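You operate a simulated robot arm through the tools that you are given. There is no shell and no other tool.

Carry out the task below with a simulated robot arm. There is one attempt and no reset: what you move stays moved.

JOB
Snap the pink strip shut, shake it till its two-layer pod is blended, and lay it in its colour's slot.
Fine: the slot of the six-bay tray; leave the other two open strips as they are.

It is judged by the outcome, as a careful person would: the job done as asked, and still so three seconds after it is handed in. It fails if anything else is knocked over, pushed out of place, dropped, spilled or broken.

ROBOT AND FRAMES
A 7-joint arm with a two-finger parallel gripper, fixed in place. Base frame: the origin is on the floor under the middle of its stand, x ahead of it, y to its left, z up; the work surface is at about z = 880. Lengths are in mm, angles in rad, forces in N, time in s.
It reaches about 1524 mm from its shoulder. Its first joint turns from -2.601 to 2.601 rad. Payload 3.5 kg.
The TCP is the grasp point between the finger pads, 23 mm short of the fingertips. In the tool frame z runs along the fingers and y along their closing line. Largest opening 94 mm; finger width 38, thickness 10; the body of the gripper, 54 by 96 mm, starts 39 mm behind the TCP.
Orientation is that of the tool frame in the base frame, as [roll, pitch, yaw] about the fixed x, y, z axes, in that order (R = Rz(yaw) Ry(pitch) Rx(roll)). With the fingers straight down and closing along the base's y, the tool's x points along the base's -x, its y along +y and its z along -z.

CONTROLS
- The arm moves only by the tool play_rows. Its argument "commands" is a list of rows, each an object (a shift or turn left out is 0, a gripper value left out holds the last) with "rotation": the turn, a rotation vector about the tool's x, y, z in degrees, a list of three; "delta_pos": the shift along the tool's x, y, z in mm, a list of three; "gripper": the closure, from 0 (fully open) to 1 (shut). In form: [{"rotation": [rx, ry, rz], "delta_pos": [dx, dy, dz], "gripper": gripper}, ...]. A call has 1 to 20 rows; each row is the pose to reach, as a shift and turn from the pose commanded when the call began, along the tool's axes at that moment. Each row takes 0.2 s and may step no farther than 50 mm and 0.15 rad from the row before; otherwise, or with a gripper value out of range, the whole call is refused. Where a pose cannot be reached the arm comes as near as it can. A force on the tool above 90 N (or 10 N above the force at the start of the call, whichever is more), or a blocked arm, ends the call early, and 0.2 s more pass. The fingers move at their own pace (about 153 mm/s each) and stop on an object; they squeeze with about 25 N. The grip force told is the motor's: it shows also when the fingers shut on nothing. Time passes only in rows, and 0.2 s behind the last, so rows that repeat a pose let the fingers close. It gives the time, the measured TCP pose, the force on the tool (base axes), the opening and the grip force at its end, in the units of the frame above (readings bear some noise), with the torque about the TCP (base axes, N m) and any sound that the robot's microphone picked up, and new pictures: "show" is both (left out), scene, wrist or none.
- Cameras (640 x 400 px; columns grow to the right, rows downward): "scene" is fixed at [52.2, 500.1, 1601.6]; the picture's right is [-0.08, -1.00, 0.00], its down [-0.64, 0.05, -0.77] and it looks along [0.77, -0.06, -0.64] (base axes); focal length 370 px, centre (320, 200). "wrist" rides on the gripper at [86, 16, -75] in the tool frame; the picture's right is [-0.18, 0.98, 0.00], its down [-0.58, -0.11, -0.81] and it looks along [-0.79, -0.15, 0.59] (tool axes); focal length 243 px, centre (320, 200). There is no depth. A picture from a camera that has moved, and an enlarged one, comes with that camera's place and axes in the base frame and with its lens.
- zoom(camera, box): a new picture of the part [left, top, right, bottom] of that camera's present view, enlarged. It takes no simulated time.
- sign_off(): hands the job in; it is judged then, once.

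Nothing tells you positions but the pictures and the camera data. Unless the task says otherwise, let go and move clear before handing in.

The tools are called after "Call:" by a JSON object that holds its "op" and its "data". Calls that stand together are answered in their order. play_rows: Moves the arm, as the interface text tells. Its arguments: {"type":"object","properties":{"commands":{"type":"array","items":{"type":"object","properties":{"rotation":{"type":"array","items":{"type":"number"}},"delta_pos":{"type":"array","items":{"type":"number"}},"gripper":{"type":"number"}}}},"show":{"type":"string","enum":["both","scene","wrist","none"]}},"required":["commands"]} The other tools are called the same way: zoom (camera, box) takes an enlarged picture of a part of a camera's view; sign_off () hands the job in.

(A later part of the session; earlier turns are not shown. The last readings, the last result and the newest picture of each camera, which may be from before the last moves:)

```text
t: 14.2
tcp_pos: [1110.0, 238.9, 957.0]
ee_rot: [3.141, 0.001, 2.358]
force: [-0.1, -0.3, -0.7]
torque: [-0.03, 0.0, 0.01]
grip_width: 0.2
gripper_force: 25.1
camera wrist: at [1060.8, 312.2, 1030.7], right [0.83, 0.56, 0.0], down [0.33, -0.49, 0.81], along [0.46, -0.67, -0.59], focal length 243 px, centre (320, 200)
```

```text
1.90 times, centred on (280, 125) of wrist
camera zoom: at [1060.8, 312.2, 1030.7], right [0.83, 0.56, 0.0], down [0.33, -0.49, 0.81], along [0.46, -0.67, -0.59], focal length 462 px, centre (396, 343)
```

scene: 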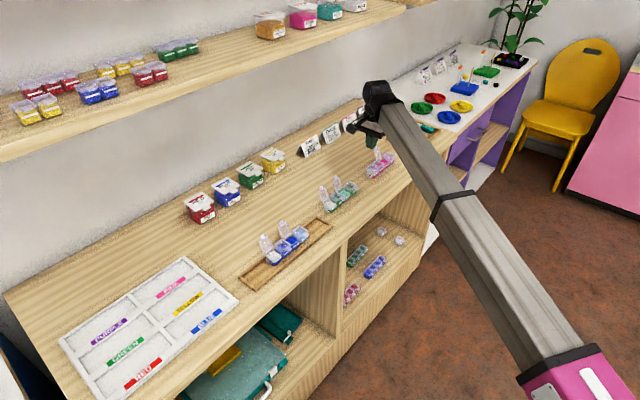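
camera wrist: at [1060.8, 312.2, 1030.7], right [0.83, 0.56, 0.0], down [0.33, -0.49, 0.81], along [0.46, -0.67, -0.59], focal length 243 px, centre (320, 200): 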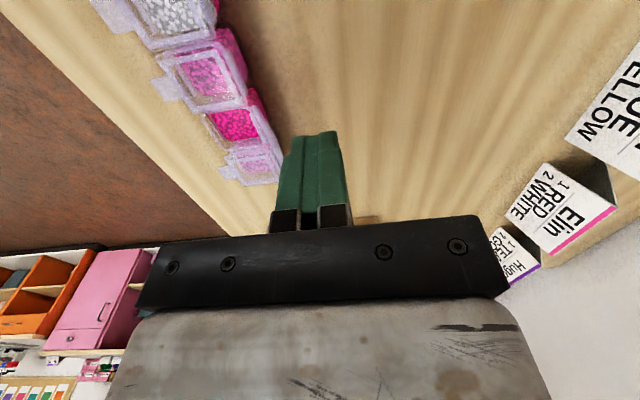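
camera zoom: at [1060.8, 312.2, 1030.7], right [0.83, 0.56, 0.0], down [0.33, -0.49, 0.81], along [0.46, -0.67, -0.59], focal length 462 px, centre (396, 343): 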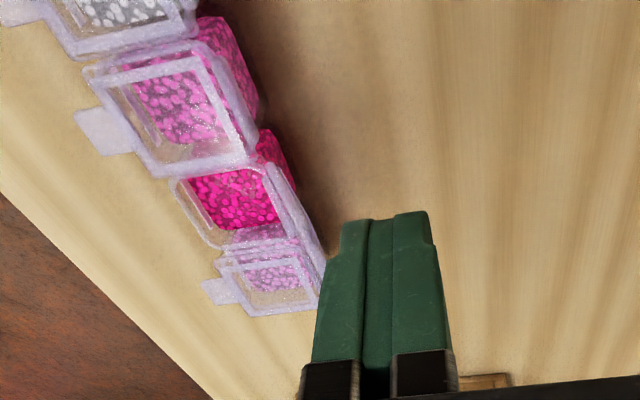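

The scene camera now has a clear view of the strip; I'll look closely at lid 1.

Call:
{"op": "zoom", "data": {"camera": "scene", "box": [386, 148, 426, 180]}}

Call:
{"op": "zoom", "data": {"camera": "scene", "box": [387, 158, 411, 180]}}

```text
12.50 times, centred on (406, 164) of scene
camera zoom: at [52.2, 500.1, 1601.6], right [-0.08, -1.0, 0.0], down [-0.64, 0.05, -0.77], along [0.77, -0.06, -0.64], focal length 4630 px, centre (-755, 650)
```

zoom: 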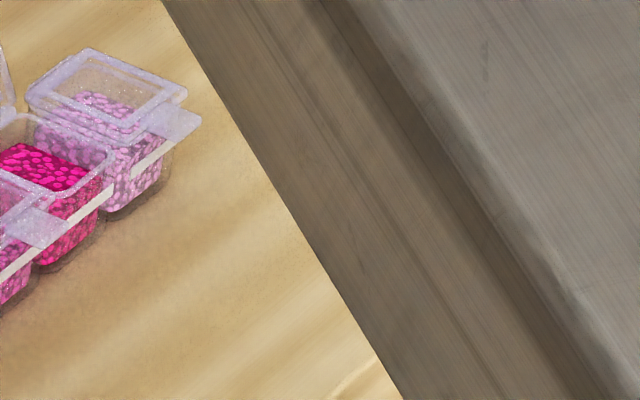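

```text
16.00 times, centred on (399, 169) of scene
camera zoom: at [52.2, 500.1, 1601.6], right [-0.08, -1.0, 0.0], down [-0.64, 0.05, -0.77], along [0.77, -0.06, -0.64], focal length 5926 px, centre (-944, 696)
```

zoom: 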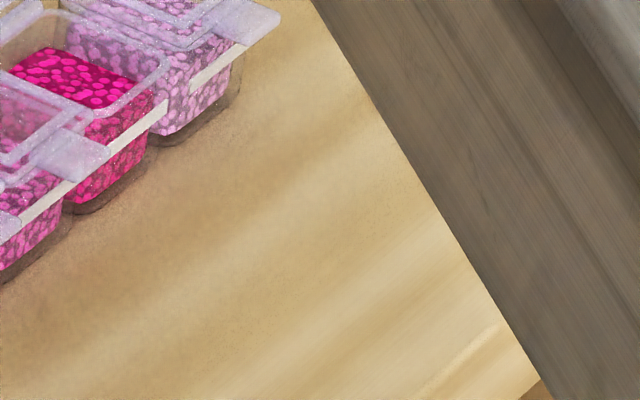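

Call:
{"op": "zoom", "data": {"camera": "scene", "box": [364, 156, 400, 180]}}

Call:
{"op": "zoom", "data": {"camera": "scene", "box": [364, 162, 388, 178]}}

```text
16.00 times, centred on (382, 168) of scene
camera zoom: at [52.2, 500.1, 1601.6], right [-0.08, -1.0, 0.0], down [-0.64, 0.05, -0.77], along [0.77, -0.06, -0.64], focal length 5926 px, centre (-672, 712)
```

zoom: 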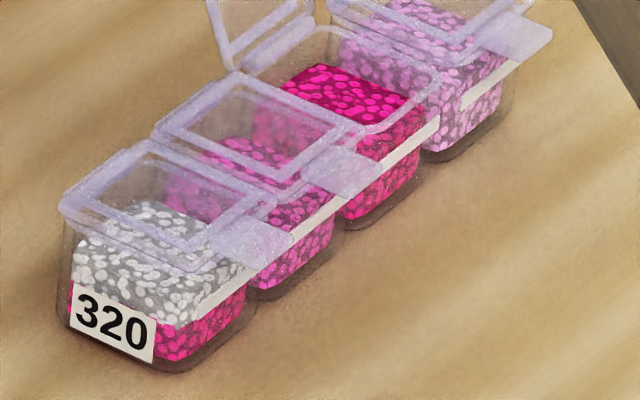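

```text
16.00 times, centred on (376, 170) of scene
camera zoom: at [52.2, 500.1, 1601.6], right [-0.08, -1.0, 0.0], down [-0.64, 0.05, -0.77], along [0.77, -0.06, -0.64], focal length 5926 px, centre (-576, 680)
```

zoom: 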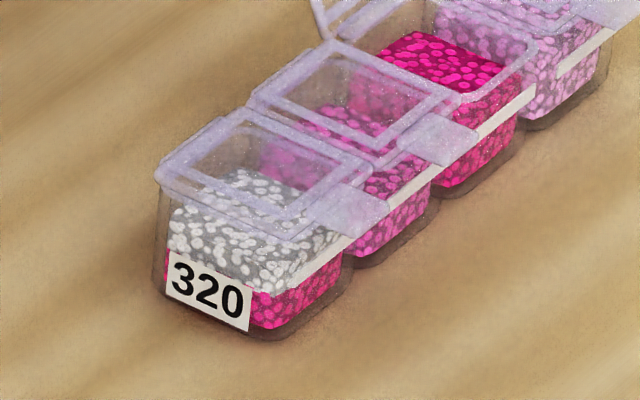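

Lid 1 lines up with lids 2 and 4 to within about half a millimetre. Now I'll sweep lid 3 the same way.

Call:
{"op": "play_rows", "data": {"commands": [{"delta_pos": [0, 0, 8], "gripper": 1}, {"delta_pos": [0, 0, 14], "gripper": 1}, {"delta_pos": [0, -8, 14], "gripper": 1}, {"delta_pos": [0, -15, 14], "gripper": 1}, {"delta_pos": [0, -22, 14], "gripper": 1}, {"delta_pos": [0, -29, 14], "gripper": 1}, {"delta_pos": [0, -36, 14], "gripper": 1}, {"delta_pos": [0, -43, 14], "gripper": 1}, {"delta_pos": [0, -50, 14], "gripper": 1}, {"delta_pos": [0, -53, 17], "gripper": 1}, {"delta_pos": [0, -55, 20], "gripper": 1}, {"delta_pos": [0, -55, 20], "gripper": 1}]}}

Call:
{"op": "zoom", "data": {"camera": "scene", "box": [350, 130, 414, 170]}}

Call:
{"op": "zoom", "data": {"camera": "wrist", "box": [200, 40, 400, 230]}}

```text
t: 16.8
tcp_pos: [1072.1, 201.0, 940.4]
ee_rot: [-3.141, 0.0, 2.357]
force: [0.5, -0.3, -0.2]
torque: [-0.01, 0.03, 0.01]
grip_width: 0.0
gripper_force: 24.7
camera wrist: at [1022.1, 274.4, 1014.2], right [0.83, 0.56, 0.0], down [0.33, -0.49, 0.81], along [0.46, -0.67, -0.59], focal length 243 px, centre (320, 200)
```

scene: 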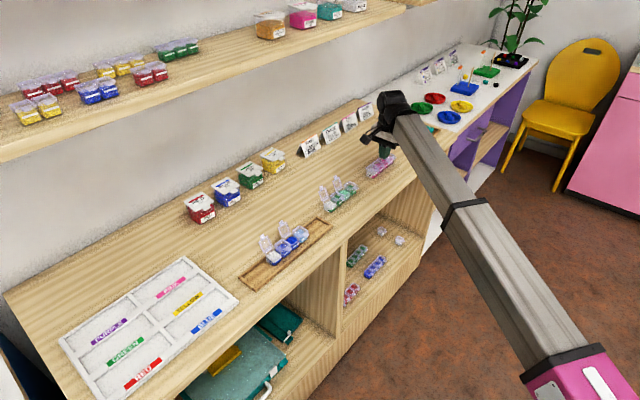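
wrist: 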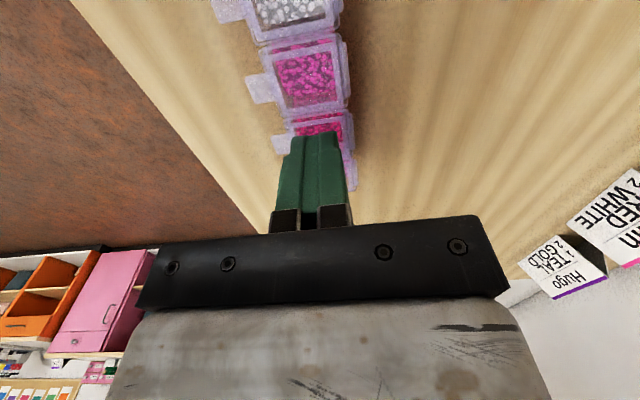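

```text
10.00 times, centred on (382, 150) of scene
camera zoom: at [52.2, 500.1, 1601.6], right [-0.08, -1.0, 0.0], down [-0.64, 0.05, -0.77], along [0.77, -0.06, -0.64], focal length 3704 px, centre (-300, 700)
```

zoom: 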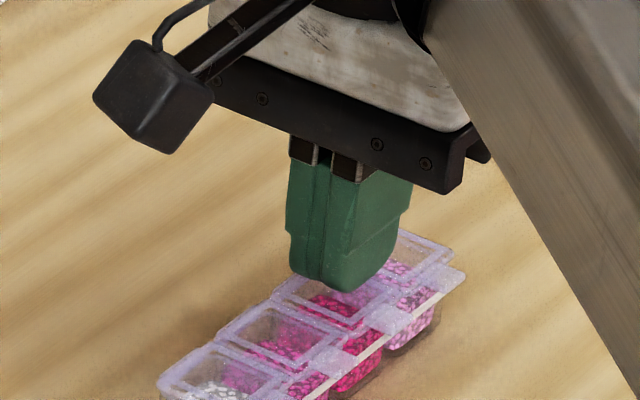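

```text
2.11 times, centred on (300, 135) of wrist
camera zoom: at [1022.1, 274.4, 1014.2], right [0.83, 0.56, 0.0], down [0.33, -0.49, 0.81], along [0.46, -0.67, -0.59], focal length 511 px, centre (362, 337)
```

zoom: 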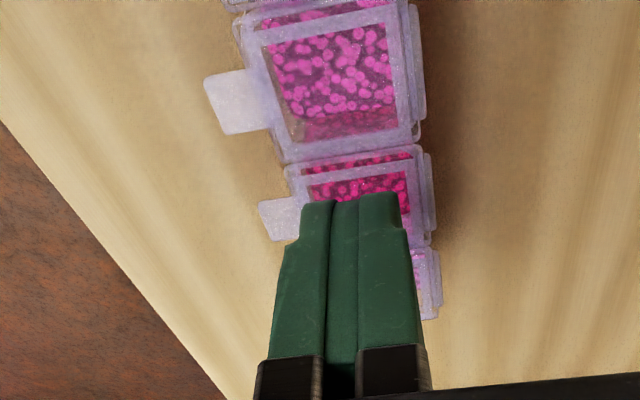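

Lid 3 has folded down onto its pod. I'll press it near the front edge in small steps.

Call:
{"op": "play_rows", "data": {"commands": [{"delta_pos": [0, -5, 3], "gripper": 1}, {"delta_pos": [0, -5, 6], "gripper": 1}, {"delta_pos": [0, -5, 8], "gripper": 1}, {"delta_pos": [0, -5, 10], "gripper": 1}, {"delta_pos": [0, -5, 11], "gripper": 1}, {"delta_pos": [0, -5, 12], "gripper": 1}, {"delta_pos": [0, -5, 12], "gripper": 1}], "show": "none"}}

```text
t: 18.4
tcp_pos: [1068.7, 197.3, 930.8]
ee_rot: [3.138, 0.001, 2.355]
force: [2.9, 4.6, 51.9]
torque: [0.27, -0.14, -0.02]
grip_width: 0.0
gripper_force: 25.0
```

Call:
{"op": "play_rows", "data": {"commands": [{"delta_pos": [0, 0, 1], "gripper": 1}, {"delta_pos": [0, 0, 2], "gripper": 1}, {"delta_pos": [0, 0, 2.5], "gripper": 1}, {"delta_pos": [0, 0, 2.5], "gripper": 1}], "show": "wrist"}}

Call:
{"op": "zoom", "data": {"camera": "scene", "box": [350, 140, 414, 180]}}

Call:
{"op": "zoom", "data": {"camera": "wrist", "box": [240, 80, 380, 180]}}

```text
t: 19.4
tcp_pos: [1067.8, 196.6, 931.2]
ee_rot: [3.137, 0.004, 2.355]
force: [9.3, 8.1, 76.2]
torque: [0.5, -0.3, -0.07]
grip_width: 0.0
gripper_force: 25.0
camera wrist: at [1017.6, 270.3, 1003.9], right [0.82, 0.57, 0.01], down [0.33, -0.49, 0.81], along [0.46, -0.66, -0.59], focal length 243 px, centre (320, 200)
```

wrist: 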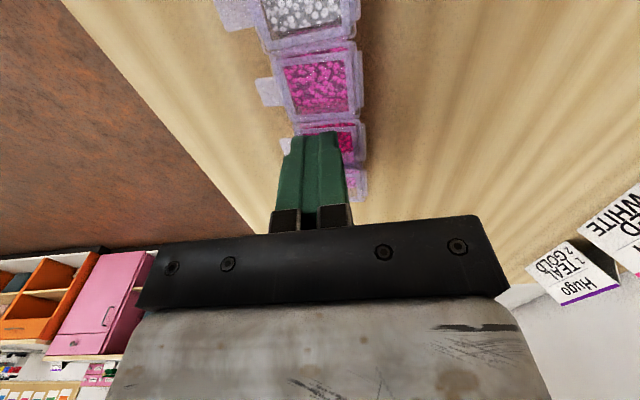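

```text
10.00 times, centred on (382, 160) of scene
camera zoom: at [52.2, 500.1, 1601.6], right [-0.08, -1.0, 0.0], down [-0.64, 0.05, -0.77], along [0.77, -0.06, -0.64], focal length 3704 px, centre (-300, 600)
```

zoom: 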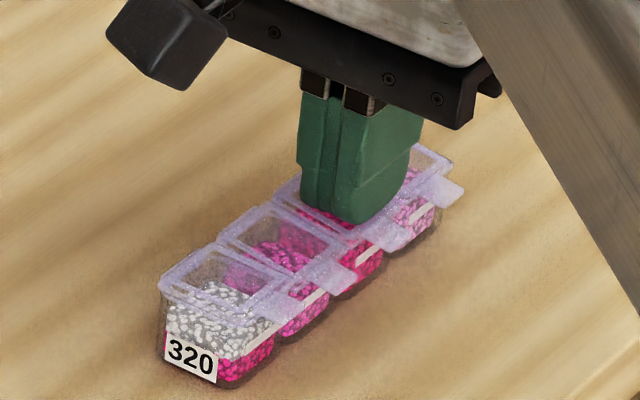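

```text
4.00 times, centred on (310, 130) of wrist
camera zoom: at [1017.6, 270.3, 1003.9], right [0.82, 0.57, 0.01], down [0.33, -0.49, 0.81], along [0.46, -0.66, -0.59], focal length 970 px, centre (360, 480)
```

zoom: 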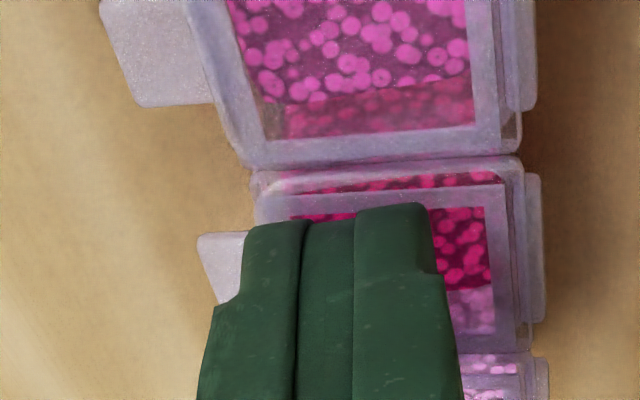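

I reached 76 N and the lid looks flush. I'll lift off and inspect all four lids from a clear viewpoint.

Call:
{"op": "play_rows", "data": {"commands": [{"delta_pos": [0, 0, -10], "gripper": 1}, {"delta_pos": [0, 0, -40], "gripper": 1}, {"delta_pos": [0, 30, -75], "gripper": 1}, {"delta_pos": [-25, 60, -85], "gripper": 1}, {"delta_pos": [-60, 80, -85], "gripper": 1}, {"delta_pos": [-60, 80, -85], "gripper": 1}], "show": "scene"}}

Call:
{"op": "zoom", "data": {"camera": "scene", "box": [360, 146, 406, 180]}}

Call:
{"op": "zoom", "data": {"camera": "scene", "box": [376, 146, 400, 162]}}

Call:
{"op": "zoom", "data": {"camera": "scene", "box": [364, 160, 388, 176]}}

```text
t: 20.8
tcp_pos: [1171.2, 213.8, 1009.5]
ee_rot: [3.139, 0.001, 2.355]
force: [0.3, 0.4, -0.9]
torque: [0.0, 0.01, 0.01]
grip_width: 0.0
gripper_force: 25.3
```

scene: 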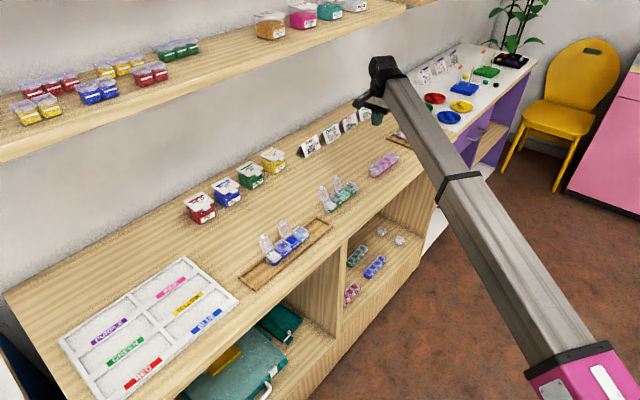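

```text
11.76 times, centred on (383, 163) of scene
camera zoom: at [52.2, 500.1, 1601.6], right [-0.08, -1.0, 0.0], down [-0.64, 0.05, -0.77], along [0.77, -0.06, -0.64], focal length 4357 px, centre (-421, 635)
```

zoom: 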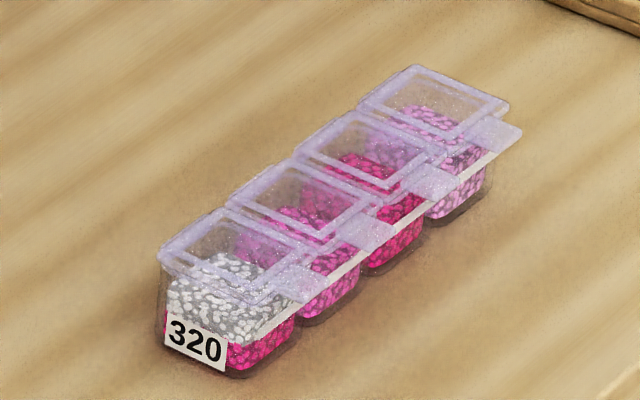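

```text
16.00 times, centred on (388, 154) of scene
camera zoom: at [52.2, 500.1, 1601.6], right [-0.08, -1.0, 0.0], down [-0.64, 0.05, -0.77], along [0.77, -0.06, -0.64], focal length 5926 px, centre (-768, 936)
```

zoom: 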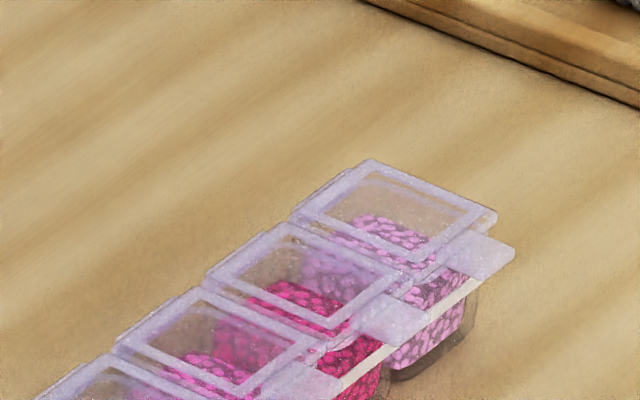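

```text
16.00 times, centred on (376, 168) of scene
camera zoom: at [52.2, 500.1, 1601.6], right [-0.08, -1.0, 0.0], down [-0.64, 0.05, -0.77], along [0.77, -0.06, -0.64], focal length 5926 px, centre (-576, 712)
```

zoom: 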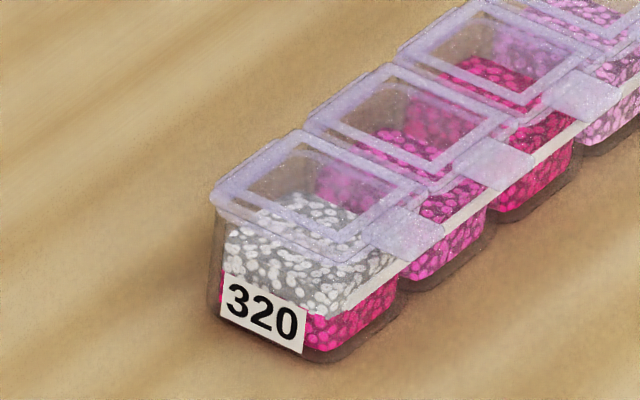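

All four lids now look level and their tabs are evenly spaced. I'll go back to the in-line viewpoint with open fingers to re-measure the strip before a confirming press.

Call:
{"op": "play_rows", "data": {"commands": [{"delta_pos": [30, 0, -30], "gripper": 1}, {"delta_pos": [75, 0, -36], "gripper": 1}, {"delta_pos": [120, -10, -36], "gripper": 0.5}, {"delta_pos": [165, -30, -36], "gripper": 0}, {"delta_pos": [205, -55, -36], "gripper": 0}, {"delta_pos": [222, -78, -36], "gripper": 0}, {"delta_pos": [222, -78, -36], "gripper": 0}], "show": "wrist"}}

Call:
{"op": "zoom", "data": {"camera": "wrist", "box": [280, 100, 390, 210]}}

Call:
{"op": "zoom", "data": {"camera": "wrist", "box": [290, 110, 362, 155]}}

Call:
{"op": "zoom", "data": {"camera": "wrist", "box": [300, 150, 372, 195]}}

```text
t: 22.4
tcp_pos: [957.1, 314.1, 1048.6]
ee_rot: [-3.142, 0.001, 2.357]
force: [0.1, 0.1, -0.4]
torque: [-0.02, -0.01, 0.0]
grip_width: 94.0
gripper_force: 0.1
camera wrist: at [907.1, 387.1, 1121.5], right [0.83, 0.56, 0.0], down [0.33, -0.49, 0.81], along [0.46, -0.67, -0.59], focal length 243 px, centre (320, 200)
```

wrist: 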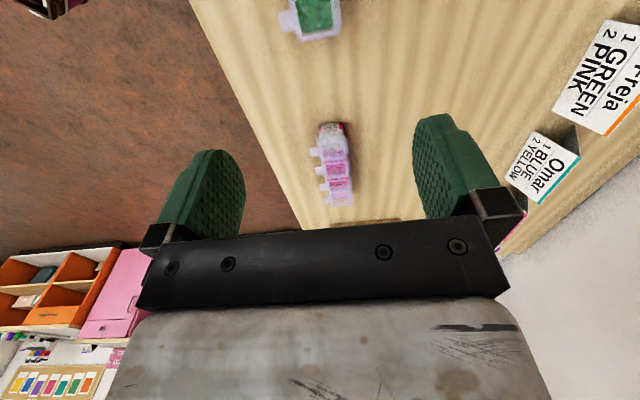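

```text
3.64 times, centred on (335, 155) of wrist
camera zoom: at [907.1, 387.1, 1121.5], right [0.83, 0.56, 0.0], down [0.33, -0.49, 0.81], along [0.46, -0.67, -0.59], focal length 882 px, centre (266, 364)
```

zoom: 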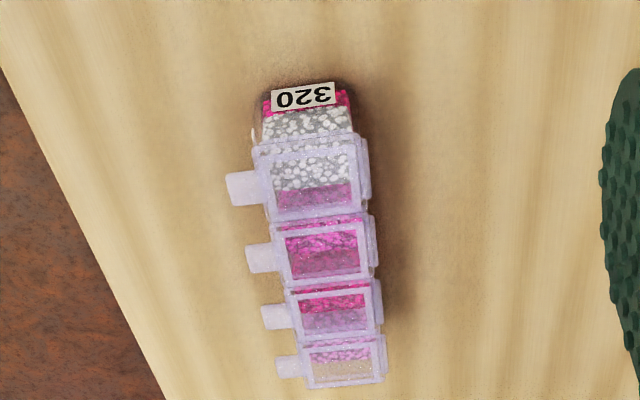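

```text
8.89 times, centred on (326, 132) of wrist
camera zoom: at [907.1, 387.1, 1121.5], right [0.83, 0.56, 0.0], down [0.33, -0.49, 0.81], along [0.46, -0.67, -0.59], focal length 2157 px, centre (267, 800)
```

zoom: 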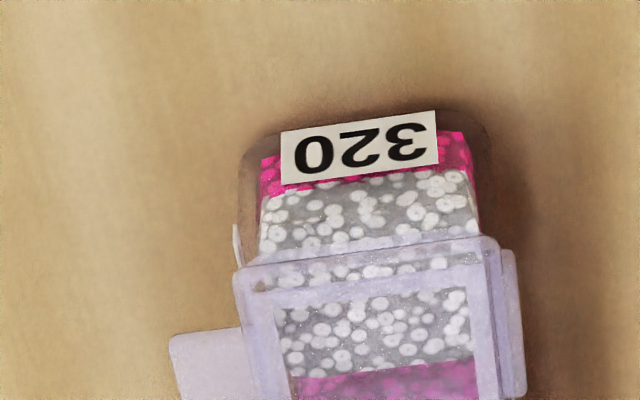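

```text
8.89 times, centred on (336, 172) of wrist
camera zoom: at [907.1, 387.1, 1121.5], right [0.83, 0.56, 0.0], down [0.33, -0.49, 0.81], along [0.46, -0.67, -0.59], focal length 2157 px, centre (178, 444)
```

zoom: 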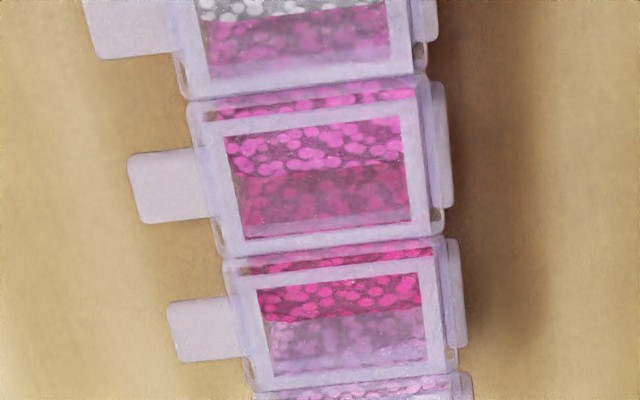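

Pressing shifted the strip slightly: its top now spans about 544–677 along its axis and 877–910 across, with yaw about -0.9° from the tool's. All lids look flush. To be sure lid 1 is really snapped I'll give its front edge a firmer press, lifting off slowly this time.

Call:
{"op": "play_rows", "data": {"commands": [{"delta_pos": [-40, -6, 15], "gripper": 1}, {"delta_pos": [-80, -12.9, 35], "gripper": 1}, {"delta_pos": [-102.3, -12.9, 65], "gripper": 1}, {"delta_pos": [-102.3, -12.9, 90], "gripper": 1}, {"delta_pos": [-102.3, -12.9, 108], "gripper": 1}, {"delta_pos": [-102.3, -12.9, 113], "gripper": 1}, {"delta_pos": [-102.3, -12.9, 113], "gripper": 1}], "show": "wrist"}}

Call:
{"op": "zoom", "data": {"camera": "wrist", "box": [240, 60, 400, 180]}}

Call:
{"op": "zoom", "data": {"camera": "scene", "box": [350, 140, 414, 180]}}

```text
t: 24.0
tcp_pos: [1019.2, 233.3, 933.5]
ee_rot: [3.14, -0.001, 2.356]
force: [-0.4, -1.3, 1.7]
torque: [-0.01, -0.01, 0.01]
grip_width: 0.1
gripper_force: 25.3
camera wrist: at [968.6, 306.7, 1007.4], right [0.83, 0.56, 0.0], down [0.33, -0.49, 0.81], along [0.46, -0.67, -0.59], focal length 243 px, centre (320, 200)
```

wrist: 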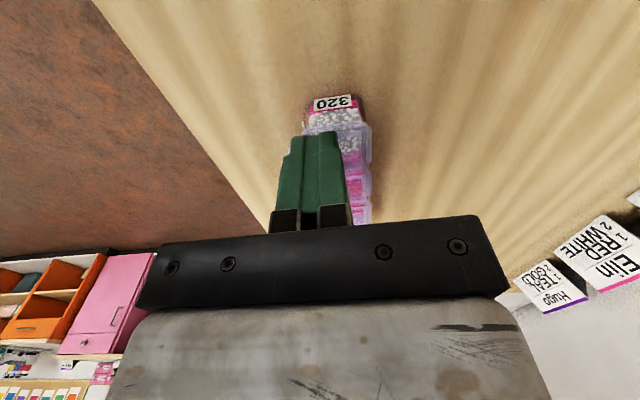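

```text
3.33 times, centred on (320, 120) of wrist
camera zoom: at [968.6, 306.7, 1007.4], right [0.83, 0.56, 0.0], down [0.33, -0.49, 0.81], along [0.46, -0.67, -0.59], focal length 809 px, centre (320, 467)
```

zoom: 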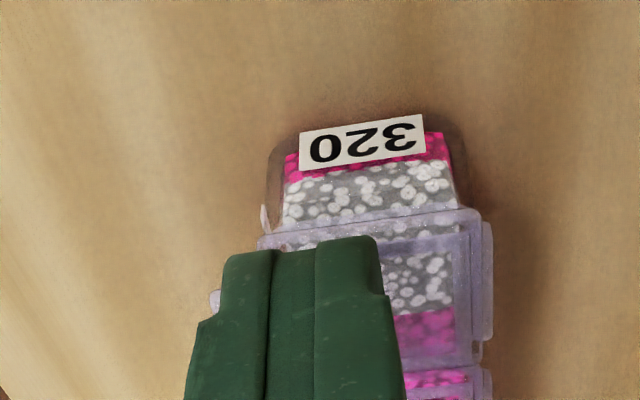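

```text
10.00 times, centred on (382, 160) of scene
camera zoom: at [52.2, 500.1, 1601.6], right [-0.08, -1.0, 0.0], down [-0.64, 0.05, -0.77], along [0.77, -0.06, -0.64], focal length 3704 px, centre (-300, 600)
```

zoom: 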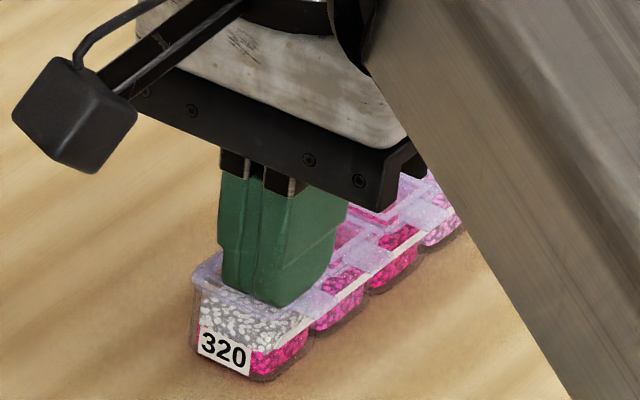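

Call:
{"op": "play_rows", "data": {"commands": [{"delta_pos": [0, 0, 2], "gripper": 1}, {"delta_pos": [0, 0, 4], "gripper": 1}, {"delta_pos": [0, 0, 6], "gripper": 1}, {"delta_pos": [0, 0, 7], "gripper": 1}, {"delta_pos": [0, 0, 7], "gripper": 1}], "show": "none"}}

Call:
{"op": "zoom", "data": {"camera": "wrist", "box": [240, 60, 400, 180]}}

```text
t: 25.2
tcp_pos: [1018.8, 232.9, 929.3]
ee_rot: [3.137, 0.003, 2.358]
force: [-2.7, 6.9, 51.4]
torque: [0.11, -0.26, 0.08]
grip_width: 0.1
gripper_force: 25.2
```

```text
3.33 times, centred on (320, 120) of wrist
camera zoom: at [968.1, 306.2, 1003.1], right [0.82, 0.57, 0.0], down [0.33, -0.49, 0.81], along [0.46, -0.66, -0.59], focal length 809 px, centre (320, 467)
```

zoom: 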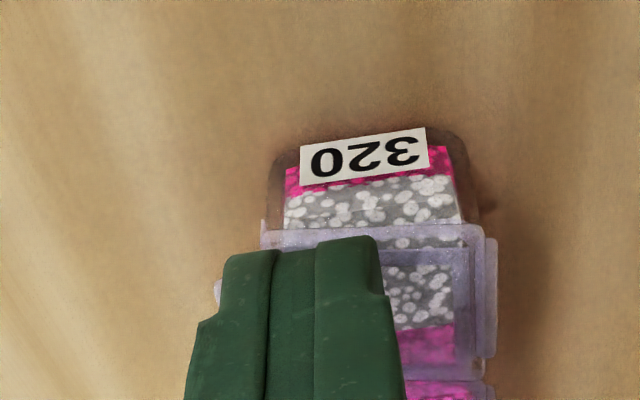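

The front edge of lid 1 has just gone down a few millimetres further. I'll press on a bit more.

Call:
{"op": "play_rows", "data": {"commands": [{"delta_pos": [0, 0, 1], "gripper": 1}, {"delta_pos": [0, 0, 2], "gripper": 1}, {"delta_pos": [0, 0, 3], "gripper": 1}, {"delta_pos": [0, 0, 3], "gripper": 1}], "show": "none"}}

Call:
{"op": "zoom", "data": {"camera": "wrist", "box": [240, 60, 400, 180]}}

Call:
{"op": "zoom", "data": {"camera": "scene", "box": [360, 150, 400, 180]}}

```text
t: 26.2
tcp_pos: [1018.9, 232.1, 929.9]
ee_rot: [3.136, 0.004, 2.359]
force: [6.2, 16.8, 84.7]
torque: [0.24, -0.54, 0.36]
grip_width: 0.0
gripper_force: 24.8
```

```text
3.33 times, centred on (320, 120) of wrist
camera zoom: at [967.5, 305.4, 1002.7], right [0.82, 0.57, 0.01], down [0.33, -0.49, 0.81], along [0.46, -0.66, -0.59], focal length 809 px, centre (320, 467)
```

zoom: 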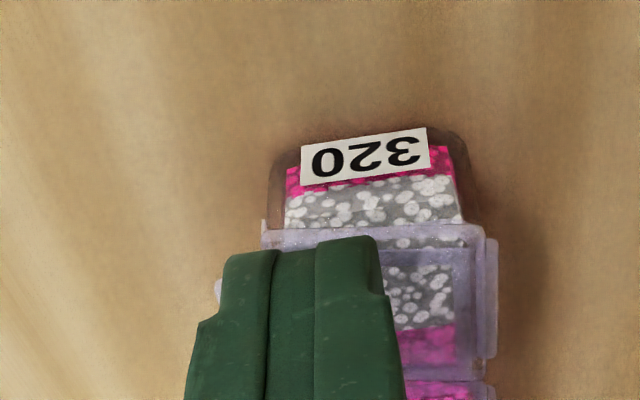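

```text
13.33 times, centred on (380, 165) of scene
camera zoom: at [52.2, 500.1, 1601.6], right [-0.08, -1.0, 0.0], down [-0.64, 0.05, -0.77], along [0.77, -0.06, -0.64], focal length 4938 px, centre (-480, 667)
```

zoom: 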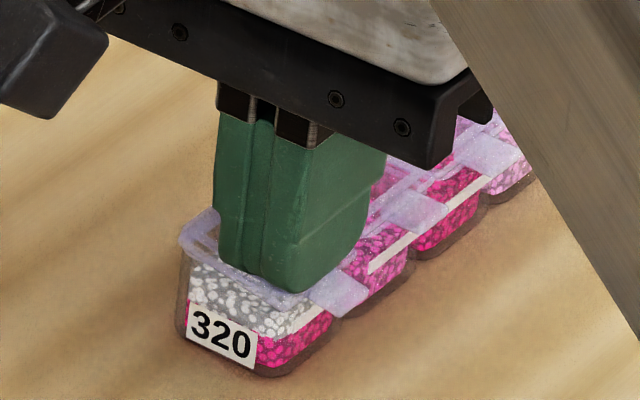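

Lid 1's front now seems lower than its neighbours. I'll lift straight up slowly and compare again.

Call:
{"op": "play_rows", "data": {"commands": [{"delta_pos": [0, 0, 1], "gripper": 1}, {"delta_pos": [0, 0, -1], "gripper": 1}, {"delta_pos": [0, 0, -3], "gripper": 1}, {"delta_pos": [0, 0, -5], "gripper": 1}, {"delta_pos": [0, 0, -7], "gripper": 1}, {"delta_pos": [0, 0, -9], "gripper": 1}, {"delta_pos": [0, 0, -11], "gripper": 1}, {"delta_pos": [0, 0, -14], "gripper": 1}, {"delta_pos": [0, 0, -20], "gripper": 1}, {"delta_pos": [0, 0, -20], "gripper": 1}], "show": "none"}}

Call:
{"op": "zoom", "data": {"camera": "wrist", "box": [240, 60, 400, 180]}}

Call:
{"op": "zoom", "data": {"camera": "scene", "box": [360, 150, 400, 180]}}

```text
t: 28.4
tcp_pos: [1018.9, 231.1, 943.0]
ee_rot: [-3.141, -0.001, 2.356]
force: [-0.2, -0.2, -0.2]
torque: [0.02, 0.0, 0.02]
grip_width: 0.0
gripper_force: 25.1
```

```text
3.33 times, centred on (320, 120) of wrist
camera zoom: at [968.5, 304.4, 1016.6], right [0.83, 0.56, 0.0], down [0.33, -0.49, 0.81], along [0.46, -0.67, -0.59], focal length 809 px, centre (320, 467)
```

zoom: 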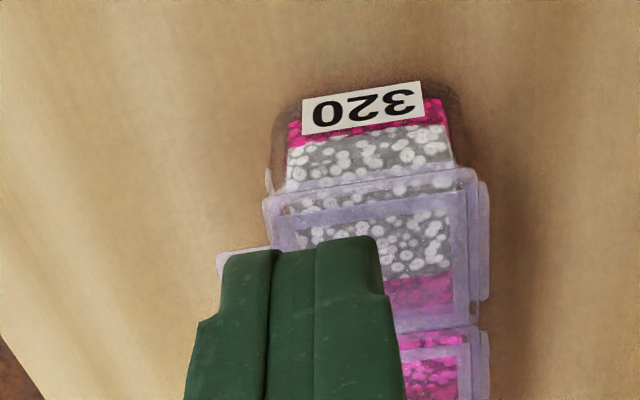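

```text
13.33 times, centred on (380, 165) of scene
camera zoom: at [52.2, 500.1, 1601.6], right [-0.08, -1.0, 0.0], down [-0.64, 0.05, -0.77], along [0.77, -0.06, -0.64], focal length 4938 px, centre (-480, 667)
```

zoom: 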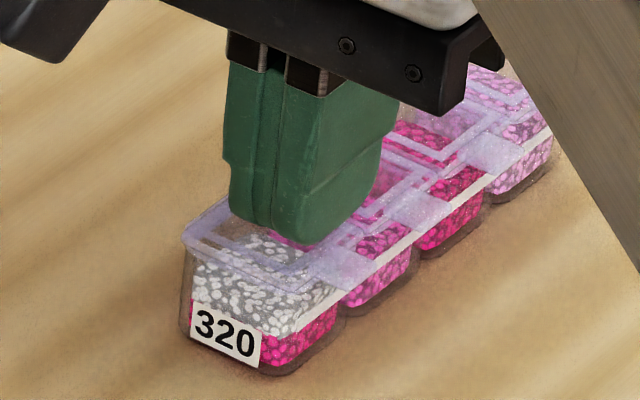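

Lid 1 springs back to a level position after release. To know what "latched" feels like, I'll touch lid 2, which was closed from the start, at the same spot and compare force against depth.

Call:
{"op": "play_rows", "data": {"commands": [{"delta_pos": [-18, 0.5, 0], "gripper": 1}, {"delta_pos": [-36.5, 1, 0], "gripper": 1}, {"delta_pos": [-36.5, 1, 6], "gripper": 1}, {"delta_pos": [-36.5, 1, 9], "gripper": 1}, {"delta_pos": [-36.5, 1, 9], "gripper": 1}], "show": "none"}}

Call:
{"op": "play_rows", "data": {"commands": [{"delta_pos": [0, 0, 2], "gripper": 1}, {"delta_pos": [0, 0, 2], "gripper": 1}], "show": "none"}}

Call:
{"op": "play_rows", "data": {"commands": [{"delta_pos": [0, 0, 2], "gripper": 1}, {"delta_pos": [0, 0, 2], "gripper": 1}], "show": "none"}}

Call:
{"op": "play_rows", "data": {"commands": [{"delta_pos": [0, 0, 2], "gripper": 1}, {"delta_pos": [0, 0, 2], "gripper": 1}], "show": "none"}}

Call:
{"op": "zoom", "data": {"camera": "wrist", "box": [240, 60, 400, 180]}}

Call:
{"op": "zoom", "data": {"camera": "scene", "box": [360, 150, 400, 180]}}

```text
t: 29.6
tcp_pos: [1046.5, 207.1, 934.2]
ee_rot: [-3.141, -0.001, 2.357]
force: [-0.5, 0.4, -0.5]
torque: [-0.01, 0.01, 0.02]
grip_width: 0.0
gripper_force: 25.0
```

```text
t: 30.2
tcp_pos: [1045.7, 205.7, 933.6]
ee_rot: [3.14, 0.0, 2.357]
force: [-1.4, -0.1, 16.1]
torque: [0.0, -0.07, -0.02]
grip_width: 0.0
gripper_force: 25.1
```

```text
t: 30.8
tcp_pos: [1045.8, 205.8, 932.0]
ee_rot: [3.141, 0.002, 2.354]
force: [2.8, -6.2, 33.8]
torque: [-0.04, -0.13, -0.04]
grip_width: 0.1
gripper_force: 25.4
```

```text
t: 31.4
tcp_pos: [1044.8, 206.1, 931.3]
ee_rot: [3.139, 0.001, 2.359]
force: [0.5, -5.3, 53.7]
torque: [0.02, -0.2, -0.14]
grip_width: 0.2
gripper_force: 25.3
```

```text
3.33 times, centred on (320, 120) of wrist
camera zoom: at [995.1, 279.1, 1004.6], right [0.83, 0.56, 0.0], down [0.33, -0.49, 0.81], along [0.46, -0.67, -0.59], focal length 809 px, centre (320, 467)
```

zoom: 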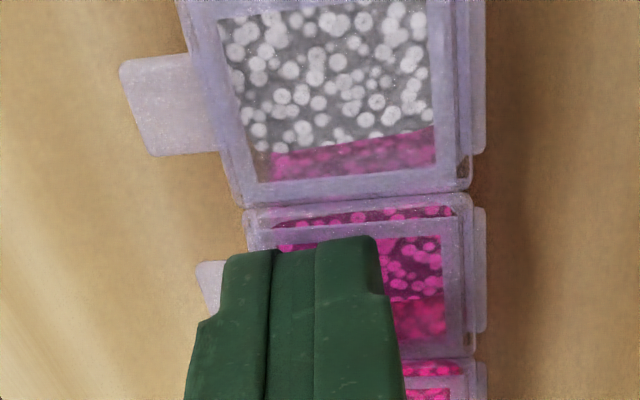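

```text
13.33 times, centred on (380, 165) of scene
camera zoom: at [52.2, 500.1, 1601.6], right [-0.08, -1.0, 0.0], down [-0.64, 0.05, -0.77], along [0.77, -0.06, -0.64], focal length 4938 px, centre (-480, 667)
```

zoom: 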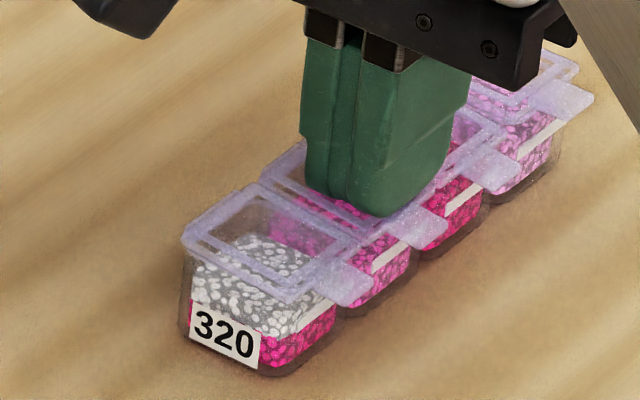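

Lid 2 behaves just like lid 1, with first contact at tip z ≈ 910.5 and about 2–4 mm of give, so lid 1 is in the same closed state. I'll lift off slowly and probe lid 3 the same way.

Call:
{"op": "play_rows", "data": {"commands": [{"delta_pos": [0, 0, -2], "gripper": 1}, {"delta_pos": [0, 0, -4], "gripper": 1}, {"delta_pos": [0, 0, -6], "gripper": 1}, {"delta_pos": [0, 0, -8], "gripper": 1}, {"delta_pos": [0, 0, -11], "gripper": 1}, {"delta_pos": [0, 0, -14], "gripper": 1}, {"delta_pos": [-17, 0.5, -14], "gripper": 1}, {"delta_pos": [-33, 1, -14], "gripper": 1}, {"delta_pos": [-33, 1, -10], "gripper": 1}, {"delta_pos": [-33, 1, -6], "gripper": 1}, {"delta_pos": [-33, 1, -6], "gripper": 1}], "show": "none"}}

Call:
{"op": "play_rows", "data": {"commands": [{"delta_pos": [0, 0, 2], "gripper": 1}, {"delta_pos": [0, 0, 2], "gripper": 1}], "show": "none"}}

Call:
{"op": "play_rows", "data": {"commands": [{"delta_pos": [0, 0, 2], "gripper": 1}, {"delta_pos": [0, 0, 2], "gripper": 1}], "show": "none"}}

Call:
{"op": "play_rows", "data": {"commands": [{"delta_pos": [0, 0, 2], "gripper": 1}, {"delta_pos": [0, 0, 2], "gripper": 1}], "show": "none"}}

Call:
{"op": "play_rows", "data": {"commands": [{"delta_pos": [0, 0, 2], "gripper": 1}, {"delta_pos": [0, 0, 2], "gripper": 1}], "show": "wrist"}}

```text
t: 33.8
tcp_pos: [1070.4, 185.3, 937.2]
ee_rot: [3.142, 0.0, 2.357]
force: [0.0, -0.2, -0.1]
torque: [0.02, 0.0, -0.02]
grip_width: 0.0
gripper_force: 25.2
```

```text
t: 34.4
tcp_pos: [1070.2, 183.1, 934.0]
ee_rot: [3.141, -0.001, 2.356]
force: [-1.0, -1.3, 4.5]
torque: [0.01, -0.01, -0.02]
grip_width: 0.4
gripper_force: 25.3
```

```text
t: 35.0
tcp_pos: [1069.3, 183.4, 932.7]
ee_rot: [3.14, 0.002, 2.356]
force: [2.1, -5.0, 20.2]
torque: [-0.13, -0.2, 0.03]
grip_width: 0.2
gripper_force: 25.1
```

```text
t: 35.6
tcp_pos: [1069.1, 184.6, 932.2]
ee_rot: [3.138, 0.002, 2.357]
force: [3.5, -1.4, 41.7]
torque: [-0.06, -0.5, -0.03]
grip_width: 0.0
gripper_force: 25.1
```

```text
t: 36.2
tcp_pos: [1069.2, 184.4, 930.1]
ee_rot: [3.137, 0.002, 2.357]
force: [4.1, -0.6, 60.8]
torque: [-0.07, -0.68, 0.03]
grip_width: 0.2
gripper_force: 25.0
camera wrist: at [1018.8, 257.4, 1003.7], right [0.83, 0.56, 0.0], down [0.33, -0.49, 0.81], along [0.46, -0.66, -0.59], focal length 243 px, centre (320, 200)
```

wrist: 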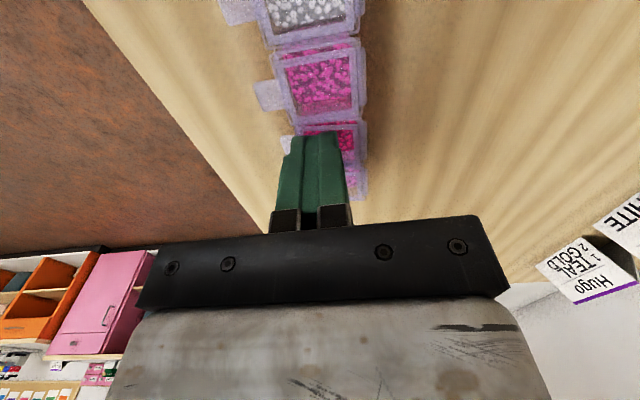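

Lid 3 shows the same behaviour, so all four lids are closed alike. I'll lift slowly away and measure the tray's pink bay while clear.

Call:
{"op": "play_rows", "data": {"commands": [{"delta_pos": [0, 0, -2], "gripper": 1}, {"delta_pos": [0, 0, -4], "gripper": 1}, {"delta_pos": [0, 0, -6], "gripper": 1}, {"delta_pos": [0, 0, -8], "gripper": 1}, {"delta_pos": [0, 0, -10], "gripper": 1}, {"delta_pos": [0, 0, -13], "gripper": 1}, {"delta_pos": [0, 0, -20], "gripper": 1}, {"delta_pos": [0, 0, -60], "gripper": 1}, {"delta_pos": [0, 0, -100], "gripper": 1}, {"delta_pos": [0, 0, -100], "gripper": 1}], "show": "scene"}}

Call:
{"op": "zoom", "data": {"camera": "scene", "box": [124, 250, 204, 300]}}

Call:
{"op": "zoom", "data": {"camera": "scene", "box": [50, 250, 250, 375]}}

Call:
{"op": "zoom", "data": {"camera": "scene", "box": [360, 146, 406, 180]}}

```text
t: 38.4
tcp_pos: [1069.4, 182.5, 1027.4]
ee_rot: [3.141, 0.0, 2.356]
force: [-1.5, -0.1, 0.3]
torque: [0.0, -0.02, 0.02]
grip_width: 0.2
gripper_force: 25.4
```

scene: 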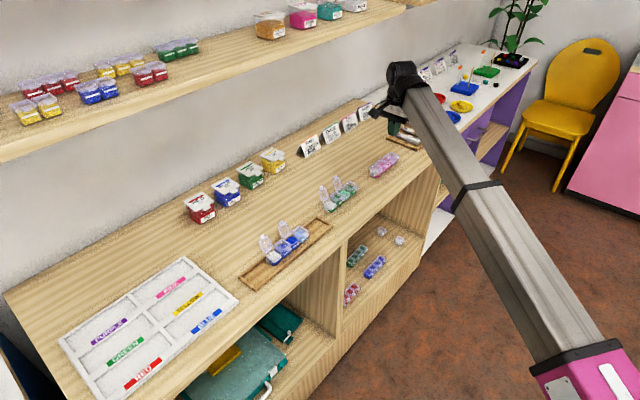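

```text
8.00 times, centred on (164, 275) of scene
camera zoom: at [52.2, 500.1, 1601.6], right [-0.08, -1.0, 0.0], down [-0.64, 0.05, -0.77], along [0.77, -0.06, -0.64], focal length 2963 px, centre (1568, -400)
```

zoom: 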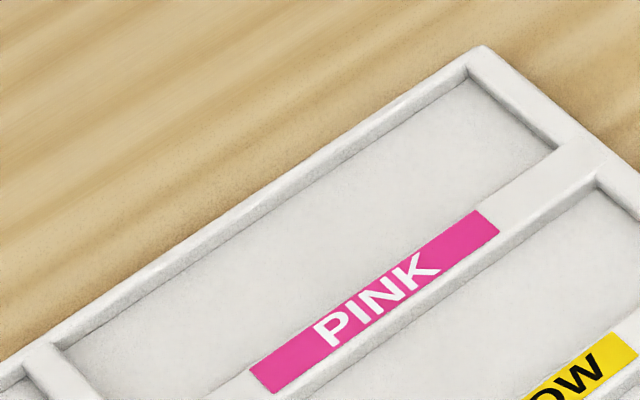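

```text
3.20 times, centred on (150, 312) of scene
camera zoom: at [52.2, 500.1, 1601.6], right [-0.08, -1.0, 0.0], down [-0.64, 0.05, -0.77], along [0.77, -0.06, -0.64], focal length 1185 px, centre (864, -160)
```

zoom: 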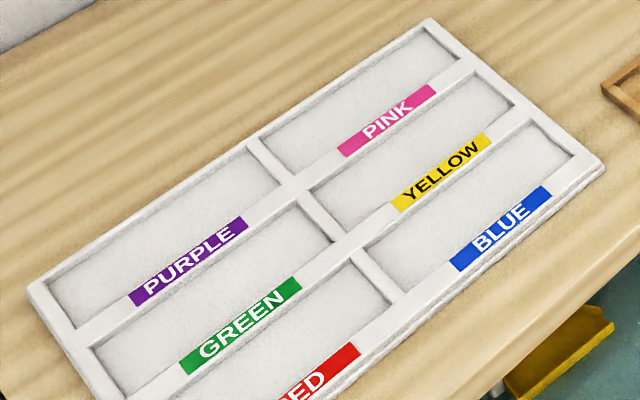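

```text
11.76 times, centred on (383, 163) of scene
camera zoom: at [52.2, 500.1, 1601.6], right [-0.08, -1.0, 0.0], down [-0.64, 0.05, -0.77], along [0.77, -0.06, -0.64], focal length 4357 px, centre (-421, 635)
```

zoom: 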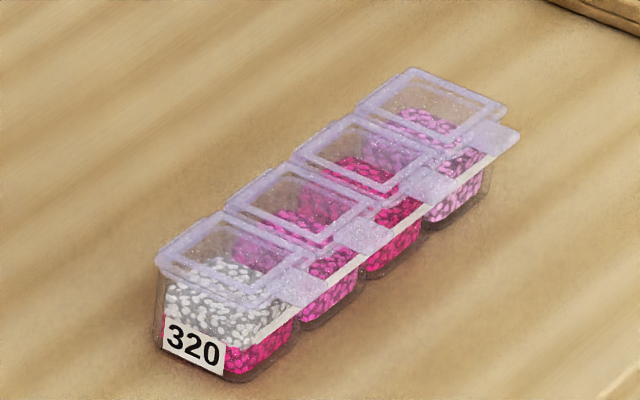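

The tray's pink bay is about 134 × 45 mm with walls about 5 mm above its floor, so I should grip the strip with fingertips about 12 mm above its base. I'll back off, open up, and re-measure the strip for the grasp.

Call:
{"op": "play_rows", "data": {"commands": [{"delta_pos": [40, 3, 0], "gripper": 0.5}, {"delta_pos": [85, 8, 0], "gripper": 0}, {"delta_pos": [85, 8, 0], "gripper": 0}, {"delta_pos": [85, 8, 0], "gripper": 0}], "show": "wrist"}}

Call:
{"op": "zoom", "data": {"camera": "wrist", "box": [250, 40, 390, 160]}}

```text
t: 39.4
tcp_pos: [1012.6, 250.2, 1026.7]
ee_rot: [-3.141, 0.001, 2.356]
force: [0.5, -0.5, -0.7]
torque: [0.01, 0.02, 0.05]
grip_width: 94.0
gripper_force: 0.1
camera wrist: at [963.7, 323.4, 1099.5], right [0.83, 0.56, 0.0], down [0.33, -0.49, 0.81], along [0.46, -0.67, -0.59], focal length 243 px, centre (320, 200)
```

wrist: 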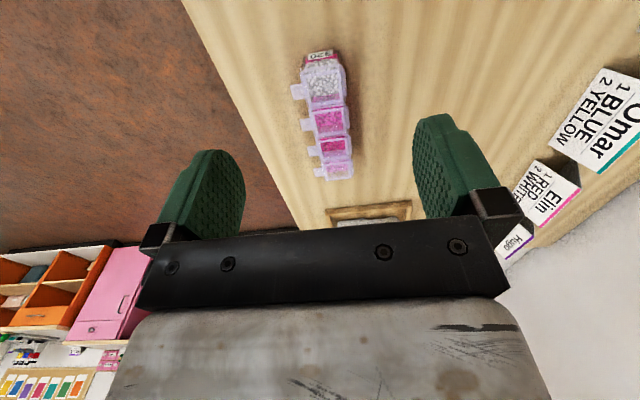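

```text
3.33 times, centred on (320, 100) of wrist
camera zoom: at [963.7, 323.4, 1099.5], right [0.83, 0.56, 0.0], down [0.33, -0.49, 0.81], along [0.46, -0.67, -0.59], focal length 809 px, centre (320, 533)
```

zoom: 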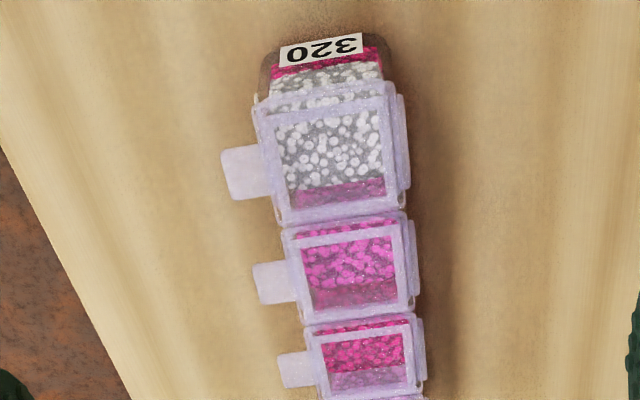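

The tab tips lie at n ≈ 866.5 and the hinge barrels at n ≈ 911, with strip centre e ≈ 607, so the gripping width is about 45 mm. I'll lower the open fingers around the middle of the strip, in stages.

Call:
{"op": "play_rows", "data": {"commands": [{"delta_pos": [-34, -2, 10], "rotation": [0, 0, 0.4], "gripper": 0}, {"delta_pos": [-67.9, -4.1, 20], "rotation": [0, 0, 0.7], "gripper": 0}, {"delta_pos": [-67.9, -4.1, 55], "rotation": [0, 0, 0.7], "gripper": 0}, {"delta_pos": [-67.9, -4.1, 80], "rotation": [0, 0, 0.7], "gripper": 0}, {"delta_pos": [-67.9, -4.1, 80], "rotation": [0, 0, 0.7], "gripper": 0}], "show": "wrist"}}

Call:
{"op": "zoom", "data": {"camera": "scene", "box": [340, 130, 420, 180]}}

```text
t: 40.6
tcp_pos: [1060.3, 198.9, 947.4]
ee_rot: [3.141, -0.001, 2.344]
force: [-0.4, -0.5, 0.1]
torque: [0.05, -0.02, -0.02]
grip_width: 93.7
gripper_force: 0.1
camera wrist: at [1010.0, 272.0, 1021.7], right [0.83, 0.55, 0.0], down [0.33, -0.49, 0.81], along [0.45, -0.67, -0.59], focal length 243 px, centre (320, 200)
```

wrist: 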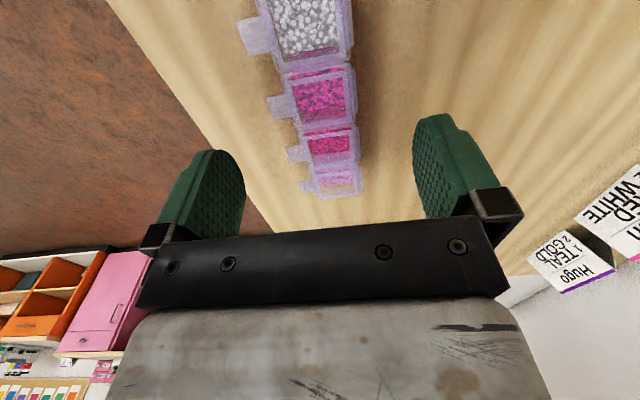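

```text
8.00 times, centred on (380, 155) of scene
camera zoom: at [52.2, 500.1, 1601.6], right [-0.08, -1.0, 0.0], down [-0.64, 0.05, -0.77], along [0.77, -0.06, -0.64], focal length 2963 px, centre (-160, 560)
```

zoom: 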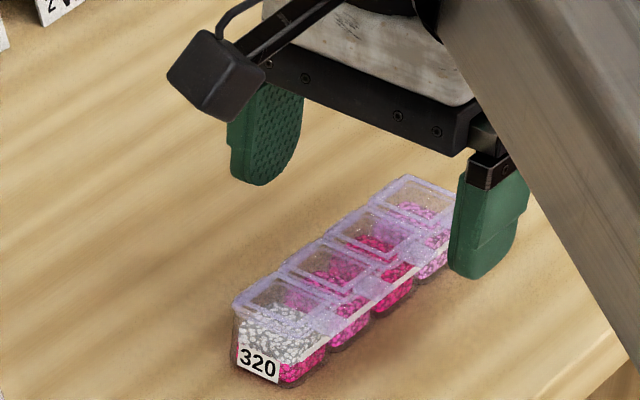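

The fingers straddle the strip with even clearance. I'll lower to about z = 915 and close.

Call:
{"op": "play_rows", "data": {"commands": [{"delta_pos": [1, -1, 12], "gripper": 0}, {"delta_pos": [2, -1.5, 24], "gripper": 0}, {"delta_pos": [2, -1.5, 32], "gripper": 0}, {"delta_pos": [2, -1.5, 32], "gripper": 0}], "show": "wrist"}}

Call:
{"op": "zoom", "data": {"camera": "scene", "box": [340, 130, 420, 180]}}

Call:
{"op": "zoom", "data": {"camera": "wrist", "box": [160, 0, 480, 230]}}

```text
t: 41.6
tcp_pos: [1059.2, 200.9, 915.9]
ee_rot: [-3.14, 0.0, 2.344]
force: [-0.2, -0.2, 0.2]
torque: [0.0, 0.0, -0.02]
grip_width: 94.1
gripper_force: 0.0
camera wrist: at [1009.0, 274.1, 988.2], right [0.83, 0.55, 0.0], down [0.33, -0.49, 0.81], along [0.45, -0.67, -0.59], focal length 243 px, centre (320, 200)
```

wrist: 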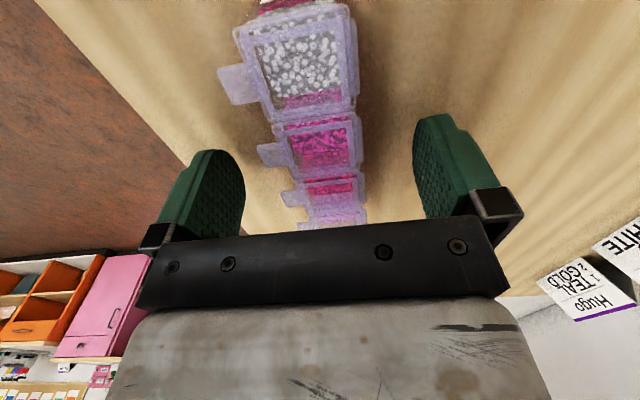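

```text
8.00 times, centred on (380, 155) of scene
camera zoom: at [52.2, 500.1, 1601.6], right [-0.08, -1.0, 0.0], down [-0.64, 0.05, -0.77], along [0.77, -0.06, -0.64], focal length 2963 px, centre (-160, 560)
```

zoom: 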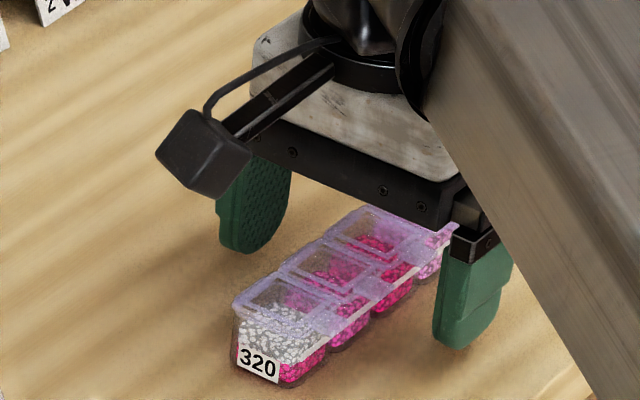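

```text
1.74 times, centred on (320, 115) of wrist
camera zoom: at [1009.0, 274.1, 988.2], right [0.83, 0.55, 0.0], down [0.33, -0.49, 0.81], along [0.45, -0.67, -0.59], focal length 422 px, centre (320, 348)
```

zoom: 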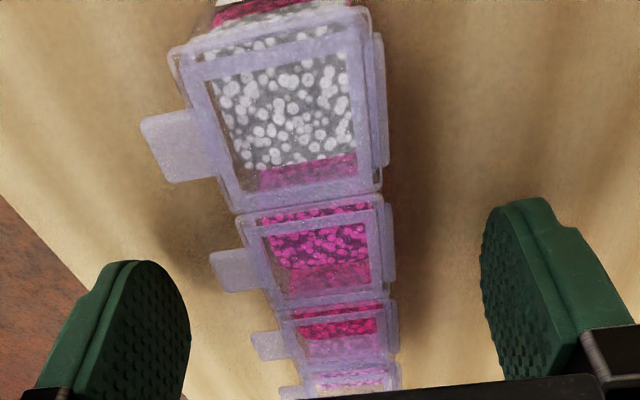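

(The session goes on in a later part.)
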